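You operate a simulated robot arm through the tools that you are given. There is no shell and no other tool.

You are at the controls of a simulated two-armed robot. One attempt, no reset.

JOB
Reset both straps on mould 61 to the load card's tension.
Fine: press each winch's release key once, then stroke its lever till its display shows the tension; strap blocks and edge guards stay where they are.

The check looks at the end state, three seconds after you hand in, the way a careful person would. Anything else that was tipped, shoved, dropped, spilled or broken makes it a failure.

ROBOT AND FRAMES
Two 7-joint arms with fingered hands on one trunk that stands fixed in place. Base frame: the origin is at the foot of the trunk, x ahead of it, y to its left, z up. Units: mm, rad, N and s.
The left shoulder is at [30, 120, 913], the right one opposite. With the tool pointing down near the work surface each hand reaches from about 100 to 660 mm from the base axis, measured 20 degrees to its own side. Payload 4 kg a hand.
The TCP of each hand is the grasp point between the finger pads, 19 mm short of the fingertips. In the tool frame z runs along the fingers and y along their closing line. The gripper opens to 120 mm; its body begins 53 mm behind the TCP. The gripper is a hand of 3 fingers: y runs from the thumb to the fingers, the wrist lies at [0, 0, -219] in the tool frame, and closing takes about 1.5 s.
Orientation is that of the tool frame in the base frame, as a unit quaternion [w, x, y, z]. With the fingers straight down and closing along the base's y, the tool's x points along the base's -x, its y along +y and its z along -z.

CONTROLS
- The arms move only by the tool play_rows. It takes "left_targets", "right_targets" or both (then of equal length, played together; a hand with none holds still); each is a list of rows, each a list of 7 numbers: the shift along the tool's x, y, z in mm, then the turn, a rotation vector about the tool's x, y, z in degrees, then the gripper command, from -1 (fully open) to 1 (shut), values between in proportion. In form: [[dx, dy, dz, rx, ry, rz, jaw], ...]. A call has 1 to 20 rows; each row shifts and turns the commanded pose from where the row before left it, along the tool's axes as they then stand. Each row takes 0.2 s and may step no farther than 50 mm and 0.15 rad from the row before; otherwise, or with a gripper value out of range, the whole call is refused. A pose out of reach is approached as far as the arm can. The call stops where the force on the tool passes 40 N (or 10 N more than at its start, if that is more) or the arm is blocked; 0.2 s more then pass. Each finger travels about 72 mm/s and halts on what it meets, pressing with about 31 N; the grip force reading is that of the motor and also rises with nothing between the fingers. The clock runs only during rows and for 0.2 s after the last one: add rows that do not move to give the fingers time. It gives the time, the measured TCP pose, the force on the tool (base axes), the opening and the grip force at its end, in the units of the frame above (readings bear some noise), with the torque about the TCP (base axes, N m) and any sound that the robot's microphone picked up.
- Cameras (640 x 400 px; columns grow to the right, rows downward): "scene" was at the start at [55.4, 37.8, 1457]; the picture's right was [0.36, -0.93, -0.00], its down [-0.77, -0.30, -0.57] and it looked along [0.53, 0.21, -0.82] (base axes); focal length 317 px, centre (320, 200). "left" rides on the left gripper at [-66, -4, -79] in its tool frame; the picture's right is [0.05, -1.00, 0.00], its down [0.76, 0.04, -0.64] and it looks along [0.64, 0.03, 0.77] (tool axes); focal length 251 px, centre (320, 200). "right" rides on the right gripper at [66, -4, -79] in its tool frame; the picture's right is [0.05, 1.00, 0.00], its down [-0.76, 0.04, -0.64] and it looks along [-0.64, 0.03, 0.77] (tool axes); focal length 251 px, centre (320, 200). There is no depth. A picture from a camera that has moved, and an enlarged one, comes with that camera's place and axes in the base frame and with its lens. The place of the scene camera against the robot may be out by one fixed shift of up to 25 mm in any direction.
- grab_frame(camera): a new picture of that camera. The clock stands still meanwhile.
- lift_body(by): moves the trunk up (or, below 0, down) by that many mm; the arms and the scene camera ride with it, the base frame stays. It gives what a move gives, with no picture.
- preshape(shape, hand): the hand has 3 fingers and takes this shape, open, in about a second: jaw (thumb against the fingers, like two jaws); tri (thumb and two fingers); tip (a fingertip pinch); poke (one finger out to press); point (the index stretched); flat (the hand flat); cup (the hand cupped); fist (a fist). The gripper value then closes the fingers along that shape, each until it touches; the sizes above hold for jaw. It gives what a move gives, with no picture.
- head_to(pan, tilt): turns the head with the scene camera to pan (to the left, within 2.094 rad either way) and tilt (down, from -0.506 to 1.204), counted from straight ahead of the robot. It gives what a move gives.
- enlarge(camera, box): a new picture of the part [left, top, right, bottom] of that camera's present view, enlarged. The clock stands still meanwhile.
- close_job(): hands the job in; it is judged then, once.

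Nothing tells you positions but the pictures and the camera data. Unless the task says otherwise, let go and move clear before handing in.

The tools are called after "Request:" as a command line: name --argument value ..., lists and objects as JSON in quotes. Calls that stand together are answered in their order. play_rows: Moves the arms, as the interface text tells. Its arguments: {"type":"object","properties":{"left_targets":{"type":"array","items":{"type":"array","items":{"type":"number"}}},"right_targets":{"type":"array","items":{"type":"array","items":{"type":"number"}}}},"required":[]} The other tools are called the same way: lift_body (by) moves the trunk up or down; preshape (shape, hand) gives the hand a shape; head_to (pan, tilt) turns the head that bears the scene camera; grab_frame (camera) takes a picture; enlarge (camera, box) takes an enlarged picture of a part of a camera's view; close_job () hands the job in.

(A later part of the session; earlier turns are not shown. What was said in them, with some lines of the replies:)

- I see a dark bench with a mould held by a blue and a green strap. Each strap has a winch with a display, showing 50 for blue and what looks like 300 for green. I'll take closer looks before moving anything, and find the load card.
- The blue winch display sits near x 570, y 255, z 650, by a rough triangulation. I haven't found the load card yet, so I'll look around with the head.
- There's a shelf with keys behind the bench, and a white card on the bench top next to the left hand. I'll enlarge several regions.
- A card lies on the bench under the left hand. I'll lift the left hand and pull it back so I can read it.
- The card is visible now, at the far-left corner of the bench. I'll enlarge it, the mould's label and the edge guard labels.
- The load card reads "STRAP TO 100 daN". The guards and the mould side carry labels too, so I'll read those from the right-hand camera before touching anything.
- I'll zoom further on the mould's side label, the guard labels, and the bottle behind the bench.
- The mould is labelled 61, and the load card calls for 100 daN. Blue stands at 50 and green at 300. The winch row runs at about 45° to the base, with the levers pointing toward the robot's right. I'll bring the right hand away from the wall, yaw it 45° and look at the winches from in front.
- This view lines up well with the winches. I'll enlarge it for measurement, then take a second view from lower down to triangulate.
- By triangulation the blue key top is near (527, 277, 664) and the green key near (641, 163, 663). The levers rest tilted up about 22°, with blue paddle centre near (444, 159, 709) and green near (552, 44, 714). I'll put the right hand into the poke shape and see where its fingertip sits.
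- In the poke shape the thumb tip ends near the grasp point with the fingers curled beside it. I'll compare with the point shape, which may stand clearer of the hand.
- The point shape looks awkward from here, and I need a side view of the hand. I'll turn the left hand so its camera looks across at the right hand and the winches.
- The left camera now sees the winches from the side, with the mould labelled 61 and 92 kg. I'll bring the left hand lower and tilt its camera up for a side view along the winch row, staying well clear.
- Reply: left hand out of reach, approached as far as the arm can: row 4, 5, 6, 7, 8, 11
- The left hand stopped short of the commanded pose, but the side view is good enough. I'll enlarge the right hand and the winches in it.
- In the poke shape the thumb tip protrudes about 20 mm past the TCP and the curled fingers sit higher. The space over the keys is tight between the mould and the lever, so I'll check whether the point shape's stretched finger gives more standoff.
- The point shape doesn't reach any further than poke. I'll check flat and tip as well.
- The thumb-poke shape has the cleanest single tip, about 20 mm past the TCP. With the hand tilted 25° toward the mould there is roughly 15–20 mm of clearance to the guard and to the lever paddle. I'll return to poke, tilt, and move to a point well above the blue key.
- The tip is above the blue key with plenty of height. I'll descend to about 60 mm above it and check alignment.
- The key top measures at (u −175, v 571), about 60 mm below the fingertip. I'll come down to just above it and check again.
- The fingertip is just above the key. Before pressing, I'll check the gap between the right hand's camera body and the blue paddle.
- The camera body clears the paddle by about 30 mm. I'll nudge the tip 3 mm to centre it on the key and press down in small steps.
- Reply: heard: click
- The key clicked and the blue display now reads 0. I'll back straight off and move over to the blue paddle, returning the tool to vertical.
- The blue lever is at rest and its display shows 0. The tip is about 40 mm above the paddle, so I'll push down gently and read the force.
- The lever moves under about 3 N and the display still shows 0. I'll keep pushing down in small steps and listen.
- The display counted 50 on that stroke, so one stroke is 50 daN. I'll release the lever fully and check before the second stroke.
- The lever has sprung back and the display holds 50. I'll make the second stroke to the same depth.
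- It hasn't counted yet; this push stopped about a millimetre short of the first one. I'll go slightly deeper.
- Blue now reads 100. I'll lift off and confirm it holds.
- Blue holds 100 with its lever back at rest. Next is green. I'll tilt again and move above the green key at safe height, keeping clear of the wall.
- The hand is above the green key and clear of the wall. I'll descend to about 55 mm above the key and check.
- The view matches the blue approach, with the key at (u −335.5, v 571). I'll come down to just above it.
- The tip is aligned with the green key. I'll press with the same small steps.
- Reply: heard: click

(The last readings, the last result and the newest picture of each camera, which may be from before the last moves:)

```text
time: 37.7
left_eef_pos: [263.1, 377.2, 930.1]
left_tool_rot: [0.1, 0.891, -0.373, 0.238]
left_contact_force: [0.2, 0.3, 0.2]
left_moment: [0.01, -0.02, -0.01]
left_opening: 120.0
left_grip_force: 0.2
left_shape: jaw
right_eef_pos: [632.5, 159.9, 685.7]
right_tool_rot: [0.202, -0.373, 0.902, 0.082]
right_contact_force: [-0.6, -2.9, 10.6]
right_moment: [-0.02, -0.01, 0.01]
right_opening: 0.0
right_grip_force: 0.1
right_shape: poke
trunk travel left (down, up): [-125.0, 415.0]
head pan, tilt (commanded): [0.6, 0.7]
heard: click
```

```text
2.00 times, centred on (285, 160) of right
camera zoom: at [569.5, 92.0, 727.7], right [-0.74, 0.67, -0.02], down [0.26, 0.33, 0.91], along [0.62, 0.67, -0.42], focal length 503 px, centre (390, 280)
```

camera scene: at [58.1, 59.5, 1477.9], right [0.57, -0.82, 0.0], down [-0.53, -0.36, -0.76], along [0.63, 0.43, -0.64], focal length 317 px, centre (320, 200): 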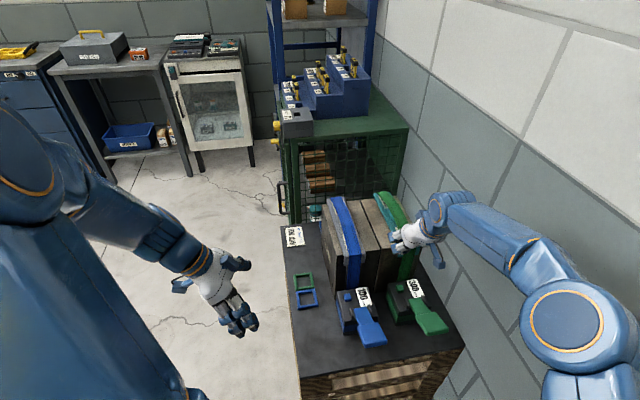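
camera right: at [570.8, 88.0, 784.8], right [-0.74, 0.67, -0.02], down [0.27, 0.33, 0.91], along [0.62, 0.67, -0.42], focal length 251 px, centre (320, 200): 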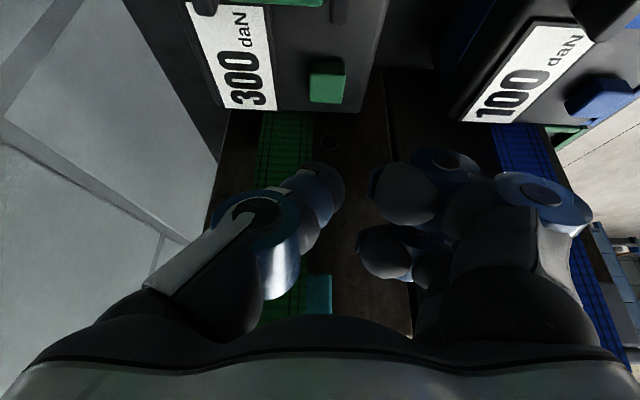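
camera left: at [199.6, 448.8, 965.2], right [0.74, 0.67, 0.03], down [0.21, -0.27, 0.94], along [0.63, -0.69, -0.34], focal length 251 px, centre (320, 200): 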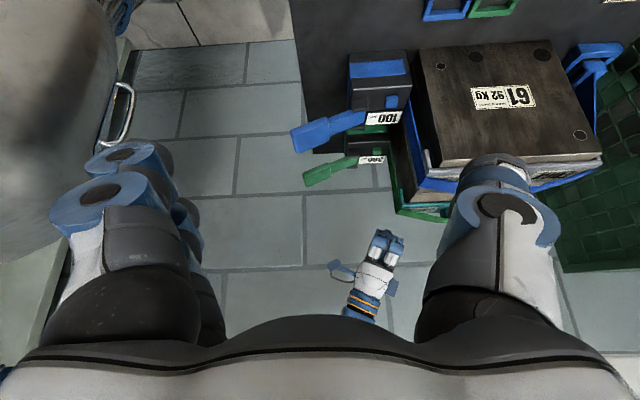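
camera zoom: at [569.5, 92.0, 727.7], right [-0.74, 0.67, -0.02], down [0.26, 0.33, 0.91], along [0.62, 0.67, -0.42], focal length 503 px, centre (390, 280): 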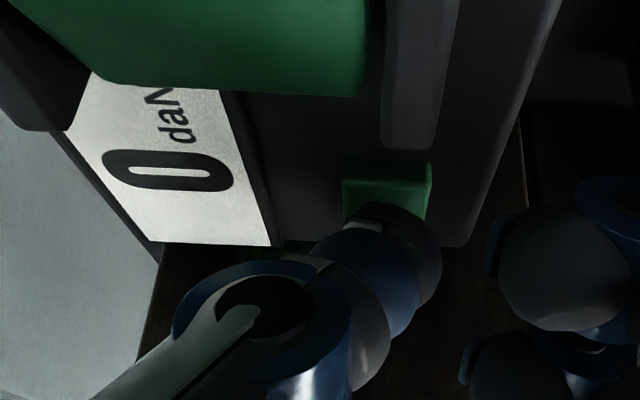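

Green clicked and reads 0. I'll back off and move over the green paddle as I did for blue.

Request:
play_rows --right_targets '[[-13.4, 0, -28.7, 0, 0, 0, -1], [-13.4, 0, -28.7, 0, 0, 0, -1], [-13.4, 0, -28.7, 0, 0, 0, -1], [27.4, -5.4, -12.8, 0, 0, 0, -1], [27.4, -5.4, -12.8, 0, 0, 0, -1], [27.4, -5.4, -12.8, 0, 0, 0, -1], [27.4, -5.4, -12.8, 0, 0, 0, -1], [27.4, -5.4, -12.8, 0, 0, 0, -1], [0, 0, 0, 0, 8.34, 0, -1], [0, 0, 0, 0, 8.33, 0, -1], [0, 0, 0, 0, 8.33, 0, -1], [0, 0, 0, 0, 0, 0, -1]]'

Request:
grab_frame --camera "right"

Request:
enlarge --camera "left" --box '[260, 60, 460, 260]'

Request:
grab_frame --camera "scene"

```text
time: 40.3
left_eef_pos: [264.6, 377.4, 928.9]
left_tool_rot: [0.101, 0.89, -0.374, 0.239]
left_contact_force: [0.9, 0.8, 0.1]
left_moment: [0.03, 0.02, -0.01]
left_opening: 119.9
left_grip_force: 0.1
left_shape: jaw
right_eef_pos: [544.8, 35.4, 777.4]
right_tool_rot: [-0.001, -0.383, 0.924, -0.001]
right_contact_force: [-0.4, -0.8, 0.4]
right_moment: [0.05, -0.03, -0.01]
right_opening: 0.0
right_grip_force: 0.0
right_shape: poke
trunk travel left (down, up): [-125.0, 415.0]
head pan, tilt (commanded): [0.6, 0.7]
```

```text
taken
camera right: at [500.3, -14.9, 856.5], right [-0.74, 0.67, 0.0], down [0.51, 0.57, 0.64], along [0.43, 0.48, -0.77], focal length 251 px, centre (320, 200)
```

right: 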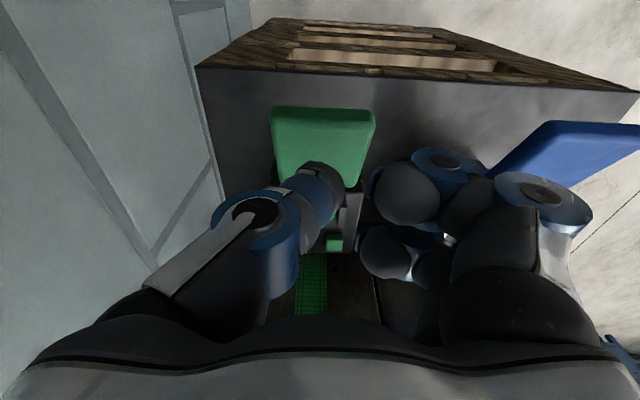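

```text
2.00 times, centred on (360, 160) of left
camera zoom: at [199.6, 448.7, 965.2], right [0.74, 0.67, 0.03], down [0.21, -0.27, 0.94], along [0.63, -0.69, -0.34], focal length 503 px, centre (240, 280)
```

zoom: 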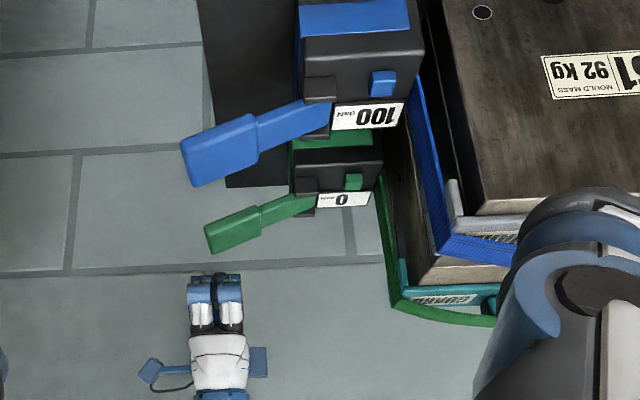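

```text
taken
camera scene: at [58.2, 59.4, 1477.9], right [0.57, -0.82, 0.0], down [-0.53, -0.36, -0.76], along [0.63, 0.43, -0.64], focal length 317 px, centre (320, 200)
```

scene: 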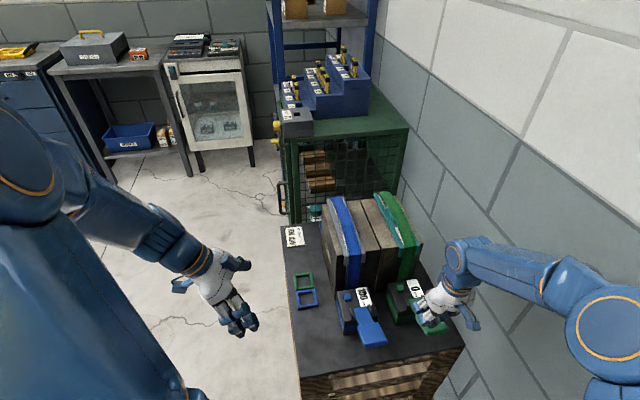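

Green reads 0 and blue still shows 100. Now the first stroke on the green paddle, to the same depth.

Request:
play_rows --right_targets '[[-5, 0, 10, 0, 0, 0, -1], [0, 0, 10, 0, 0, 0, -1], [0, 0, 10, 0, 0, 0, -1], [0, 0, 8, 0, 0, 0, -1], [0, 0, 8, 0, 0, 0, -1], [0, 0, 8, 0, 0, 0, -1], [0, 0, 8, 0, 0, 0, -1], [0, 0, 8, 0, 0, 0, -1], [0, 0, 8, 0, 0, 0, -1], [0, 0, 2, 0, 0, 0, -1]]'

Request:
enlarge --camera "left" --box '[260, 60, 460, 260]'

```text
time: 42.5
left_eef_pos: [264.0, 377.5, 929.3]
left_tool_rot: [0.099, 0.891, -0.373, 0.24]
left_contact_force: [-0.3, -0.4, 0.2]
left_moment: [0.0, 0.0, -0.01]
left_opening: 119.8
left_grip_force: 0.0
left_shape: jaw
right_eef_pos: [548.3, 37.5, 697.8]
right_tool_rot: [0.001, -0.383, 0.924, 0.0]
right_contact_force: [-0.7, -0.9, 7.4]
right_moment: [0.01, -0.04, 0.0]
right_opening: 0.1
right_grip_force: 0.1
right_shape: poke
trunk travel left (down, up): [-125.0, 415.0]
head pan, tilt (commanded): [0.6, 0.7]
```

```text
2.00 times, centred on (360, 160) of left
camera zoom: at [199.3, 448.8, 965.3], right [0.74, 0.67, 0.03], down [0.21, -0.27, 0.94], along [0.63, -0.69, -0.34], focal length 503 px, centre (240, 280)
```

zoom: 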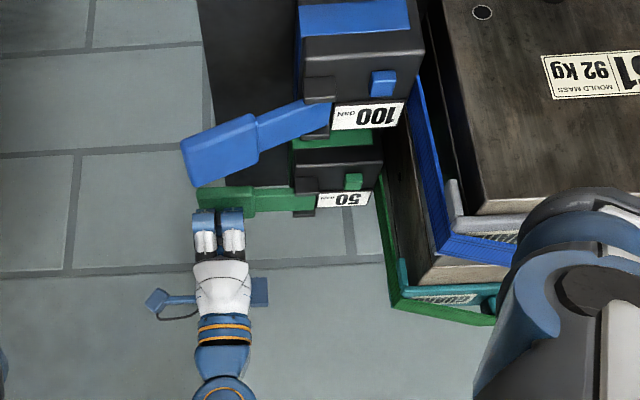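

Green reads 50 after one stroke. I'll let the lever return fully.

Request:
play_rows --right_targets '[[0, 0, -15, 0, 0, 0, -1], [0, 0, -20, 0, 0, 0, -1], [0, 0, -25, 0, 0, 0, -1], [0, 0, 0, 0, 0, 0, -1]]'

Request:
enlarge --camera "left" --box '[260, 60, 460, 260]'

```text
time: 43.5
left_eef_pos: [263.9, 378.0, 928.1]
left_tool_rot: [0.101, 0.891, -0.374, 0.238]
left_contact_force: [-0.7, 0.3, 0.0]
left_moment: [0.03, -0.02, 0.0]
left_opening: 119.9
left_grip_force: 0.0
left_shape: jaw
right_eef_pos: [549.3, 38.8, 755.9]
right_tool_rot: [-0.001, -0.382, 0.924, 0.0]
right_contact_force: [-0.1, -0.1, 0.4]
right_moment: [0.0, 0.01, 0.02]
right_opening: 0.0
right_grip_force: 0.1
right_shape: poke
trunk travel left (down, up): [-125.0, 415.0]
head pan, tilt (commanded): [0.6, 0.7]
```

```text
2.00 times, centred on (360, 160) of left
camera zoom: at [200.0, 448.9, 965.0], right [0.74, 0.67, 0.03], down [0.21, -0.27, 0.94], along [0.63, -0.69, -0.34], focal length 503 px, centre (240, 280)
```

zoom: 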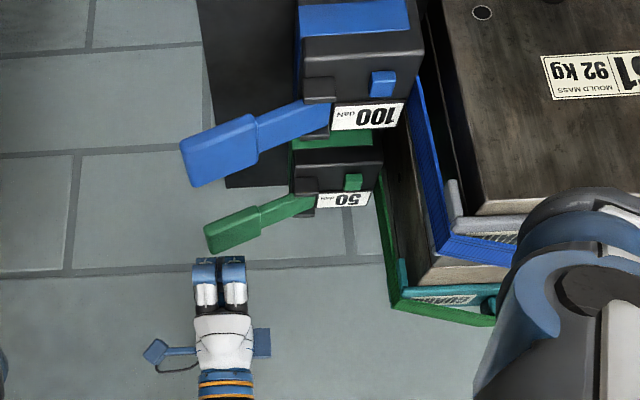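

The lever is back up and the display holds 50. Now the second stroke, to the same depth.

Request:
play_rows --right_targets '[[0, 0, 19, 0, 0, 0, -1], [0, 0, 16, 0, 0, 0, -1], [0, 0, 8, 0, 0, 0, -1], [0, 0, 8, 0, 0, 0, -1], [0, 0, 8, 0, 0, 0, -1], [0, 0, 1, 0, 0, 0, -1]]'

Request:
enlarge --camera "left" --box '[260, 60, 460, 260]'

```text
time: 44.9
left_eef_pos: [264.1, 376.7, 930.6]
left_tool_rot: [0.1, 0.891, -0.373, 0.239]
left_contact_force: [-0.8, -0.4, -0.3]
left_moment: [0.0, 0.0, 0.03]
left_opening: 119.7
left_grip_force: 0.0
left_shape: jaw
right_eef_pos: [549.7, 36.8, 699.0]
right_tool_rot: [0.001, -0.382, 0.924, -0.001]
right_contact_force: [-0.5, -2.0, 9.1]
right_moment: [0.0, -0.03, -0.03]
right_opening: 0.1
right_grip_force: 0.0
right_shape: poke
trunk travel left (down, up): [-125.0, 415.0]
head pan, tilt (commanded): [0.6, 0.7]
```

```text
2.00 times, centred on (360, 160) of left
camera zoom: at [199.2, 448.8, 965.3], right [0.74, 0.67, 0.03], down [0.21, -0.27, 0.94], along [0.63, -0.69, -0.34], focal length 503 px, centre (240, 280)
```

zoom: 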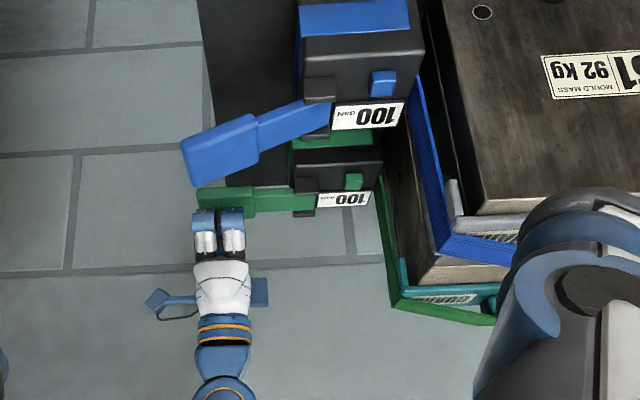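

Both displays show 100. I'll lift straight off the green lever and pull the right hand back toward the robot, clear of everything.

Request:
play_rows --right_targets '[[0, 0, -15, 0, 0, 0, -1], [0, 0, -25, 0, 0, 0, -1], [0, 0, -40, 0, 0, 0, -1], [0, 0, -45, 0, 0, 0, -1], [0, 0, -45, 0, 0, 0, -1], [20, 15, -20, 0, 0, 0, -1], [25, 20, -20, 0, 0, 0, -1], [25, 20, -20, 0, 0, 0, -1], [25, 20, 0, 0, 0, 0, -1], [0, 0, 0, 0, 0, 0, -1]]'

Request:
grab_frame --camera "scene"

Request:
enlarge --camera "left" --box '[260, 30, 640, 260]'

Request:
enlarge --camera "scene" --box '[270, 180, 480, 360]'

```text
time: 47.1
left_eef_pos: [264.7, 377.8, 929.8]
left_tool_rot: [0.099, 0.891, -0.373, 0.239]
left_contact_force: [-0.1, 0.8, -0.4]
left_moment: [-0.01, 0.02, -0.01]
left_opening: 120.1
left_grip_force: 0.2
left_shape: jaw
right_eef_pos: [427.0, 25.3, 927.7]
right_tool_rot: [0.0, -0.383, 0.924, -0.001]
right_contact_force: [0.3, 0.3, -0.3]
right_moment: [0.01, 0.02, -0.01]
right_opening: 0.0
right_grip_force: 0.1
right_shape: poke
trunk travel left (down, up): [-125.0, 415.0]
head pan, tilt (commanded): [0.6, 0.7]
```

```text
taken
camera scene: at [58.8, 59.7, 1477.8], right [0.57, -0.82, 0.0], down [-0.53, -0.36, -0.76], along [0.63, 0.43, -0.64], focal length 317 px, centre (320, 200)
```

scene: 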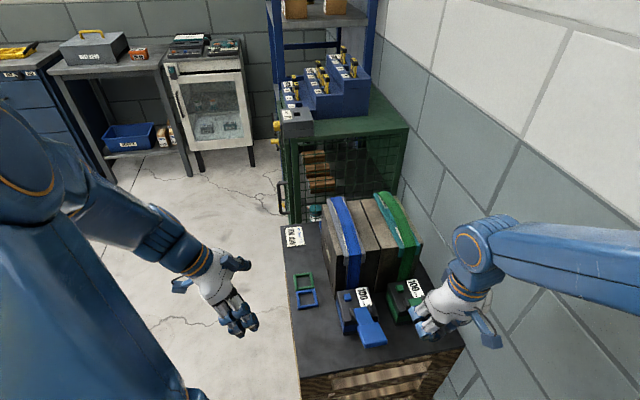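

```text
1.68 times, centred on (450, 145) of left
camera zoom: at [200.0, 449.0, 965.0], right [0.74, 0.67, 0.03], down [0.21, -0.27, 0.94], along [0.63, -0.69, -0.34], focal length 424 px, centre (101, 293)
```

zoom: 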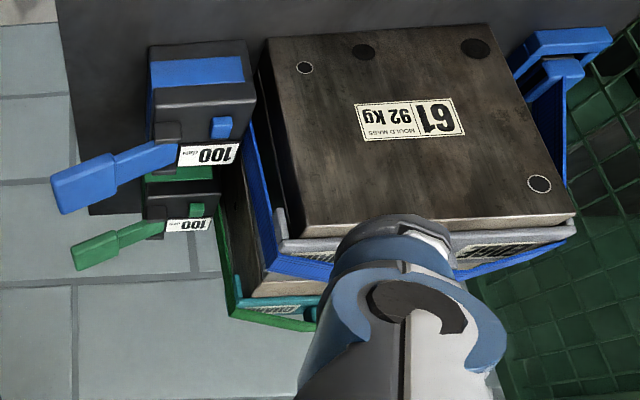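

```text
2.22 times, centred on (375, 270) of scene
camera zoom: at [58.8, 59.7, 1477.8], right [0.57, -0.82, 0.0], down [-0.53, -0.36, -0.76], along [0.63, 0.43, -0.64], focal length 705 px, centre (198, 44)
```

zoom: 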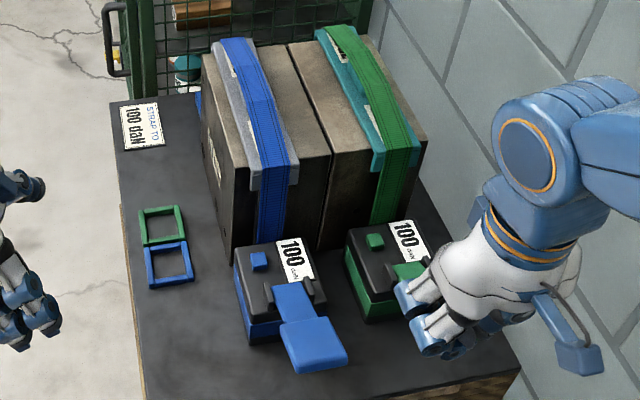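

Both displays read 100 with the levers up. I'll compare the guards and blocks with the earlier pictures before handing in.

Request:
enlarge --camera "scene" --box '[375, 185, 415, 235]'

Request:
enlarge --camera "scene" --box '[325, 195, 365, 245]'

Request:
enlarge --camera "scene" --box '[280, 220, 312, 252]'

```text
8.00 times, centred on (395, 210) of scene
camera zoom: at [58.8, 59.7, 1477.8], right [0.57, -0.82, 0.0], down [-0.53, -0.36, -0.76], along [0.63, 0.43, -0.64], focal length 2537 px, centre (-280, 120)
```

zoom: 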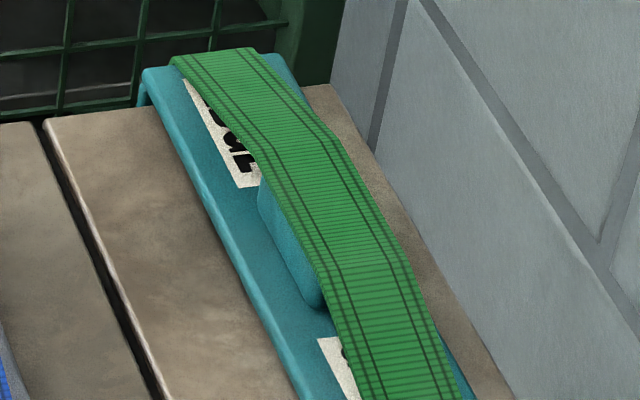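

```text
8.00 times, centred on (345, 220) of scene
camera zoom: at [58.8, 59.7, 1477.8], right [0.57, -0.82, 0.0], down [-0.53, -0.36, -0.76], along [0.63, 0.43, -0.64], focal length 2537 px, centre (120, 40)
```

zoom: 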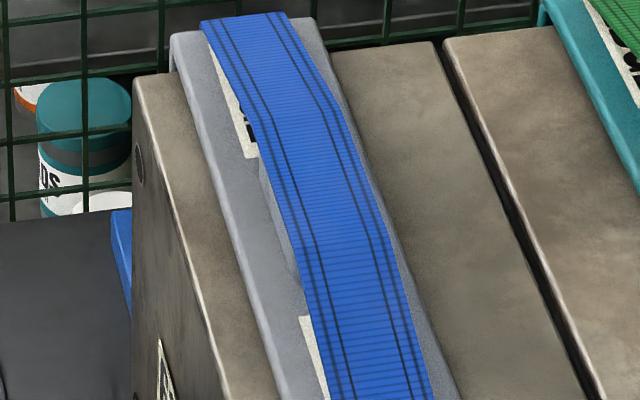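

```text
12.50 times, centred on (296, 236) of scene
camera zoom: at [58.8, 59.7, 1477.8], right [0.57, -0.82, 0.0], down [-0.53, -0.36, -0.76], along [0.63, 0.43, -0.64], focal length 3964 px, centre (620, -250)
```

zoom: 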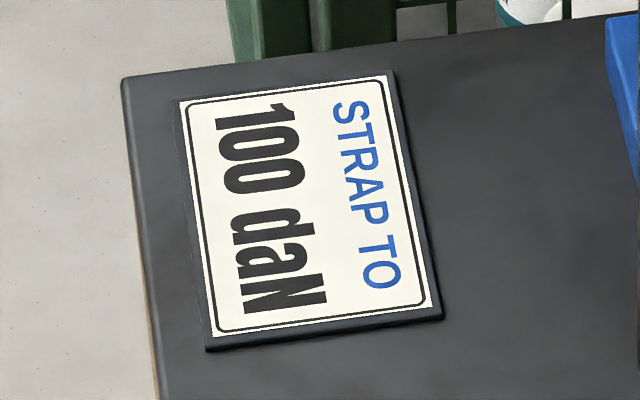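

Both winches hold 100 daN, matching the load card. The guards, blocks, frames and card look the same as before, and both hands are clear, so I'm handing in.

Request:
close_job

```text
The job is handed in.
```

Both straps on mould 61 now read 100 daN, which is what the load card calls for, and the job is handed in. The result of the check hasn't come back.

- **Blue strap:** it started at 50 daN. I pressed its release key once (one click, display at 0), then gave the lever two strokes of 50 daN each.
- **Green strap:** it started at 300 daN. I pressed its release key once (one click, display at 0), then gave the lever two strokes of 50 daN each.

After the last stroke both levers had sprung back up. The edge guards, the blocks under the straps and the load card looked the same as in the first pictures, and so did the rest of the bench. Both hands were clear when I handed in.
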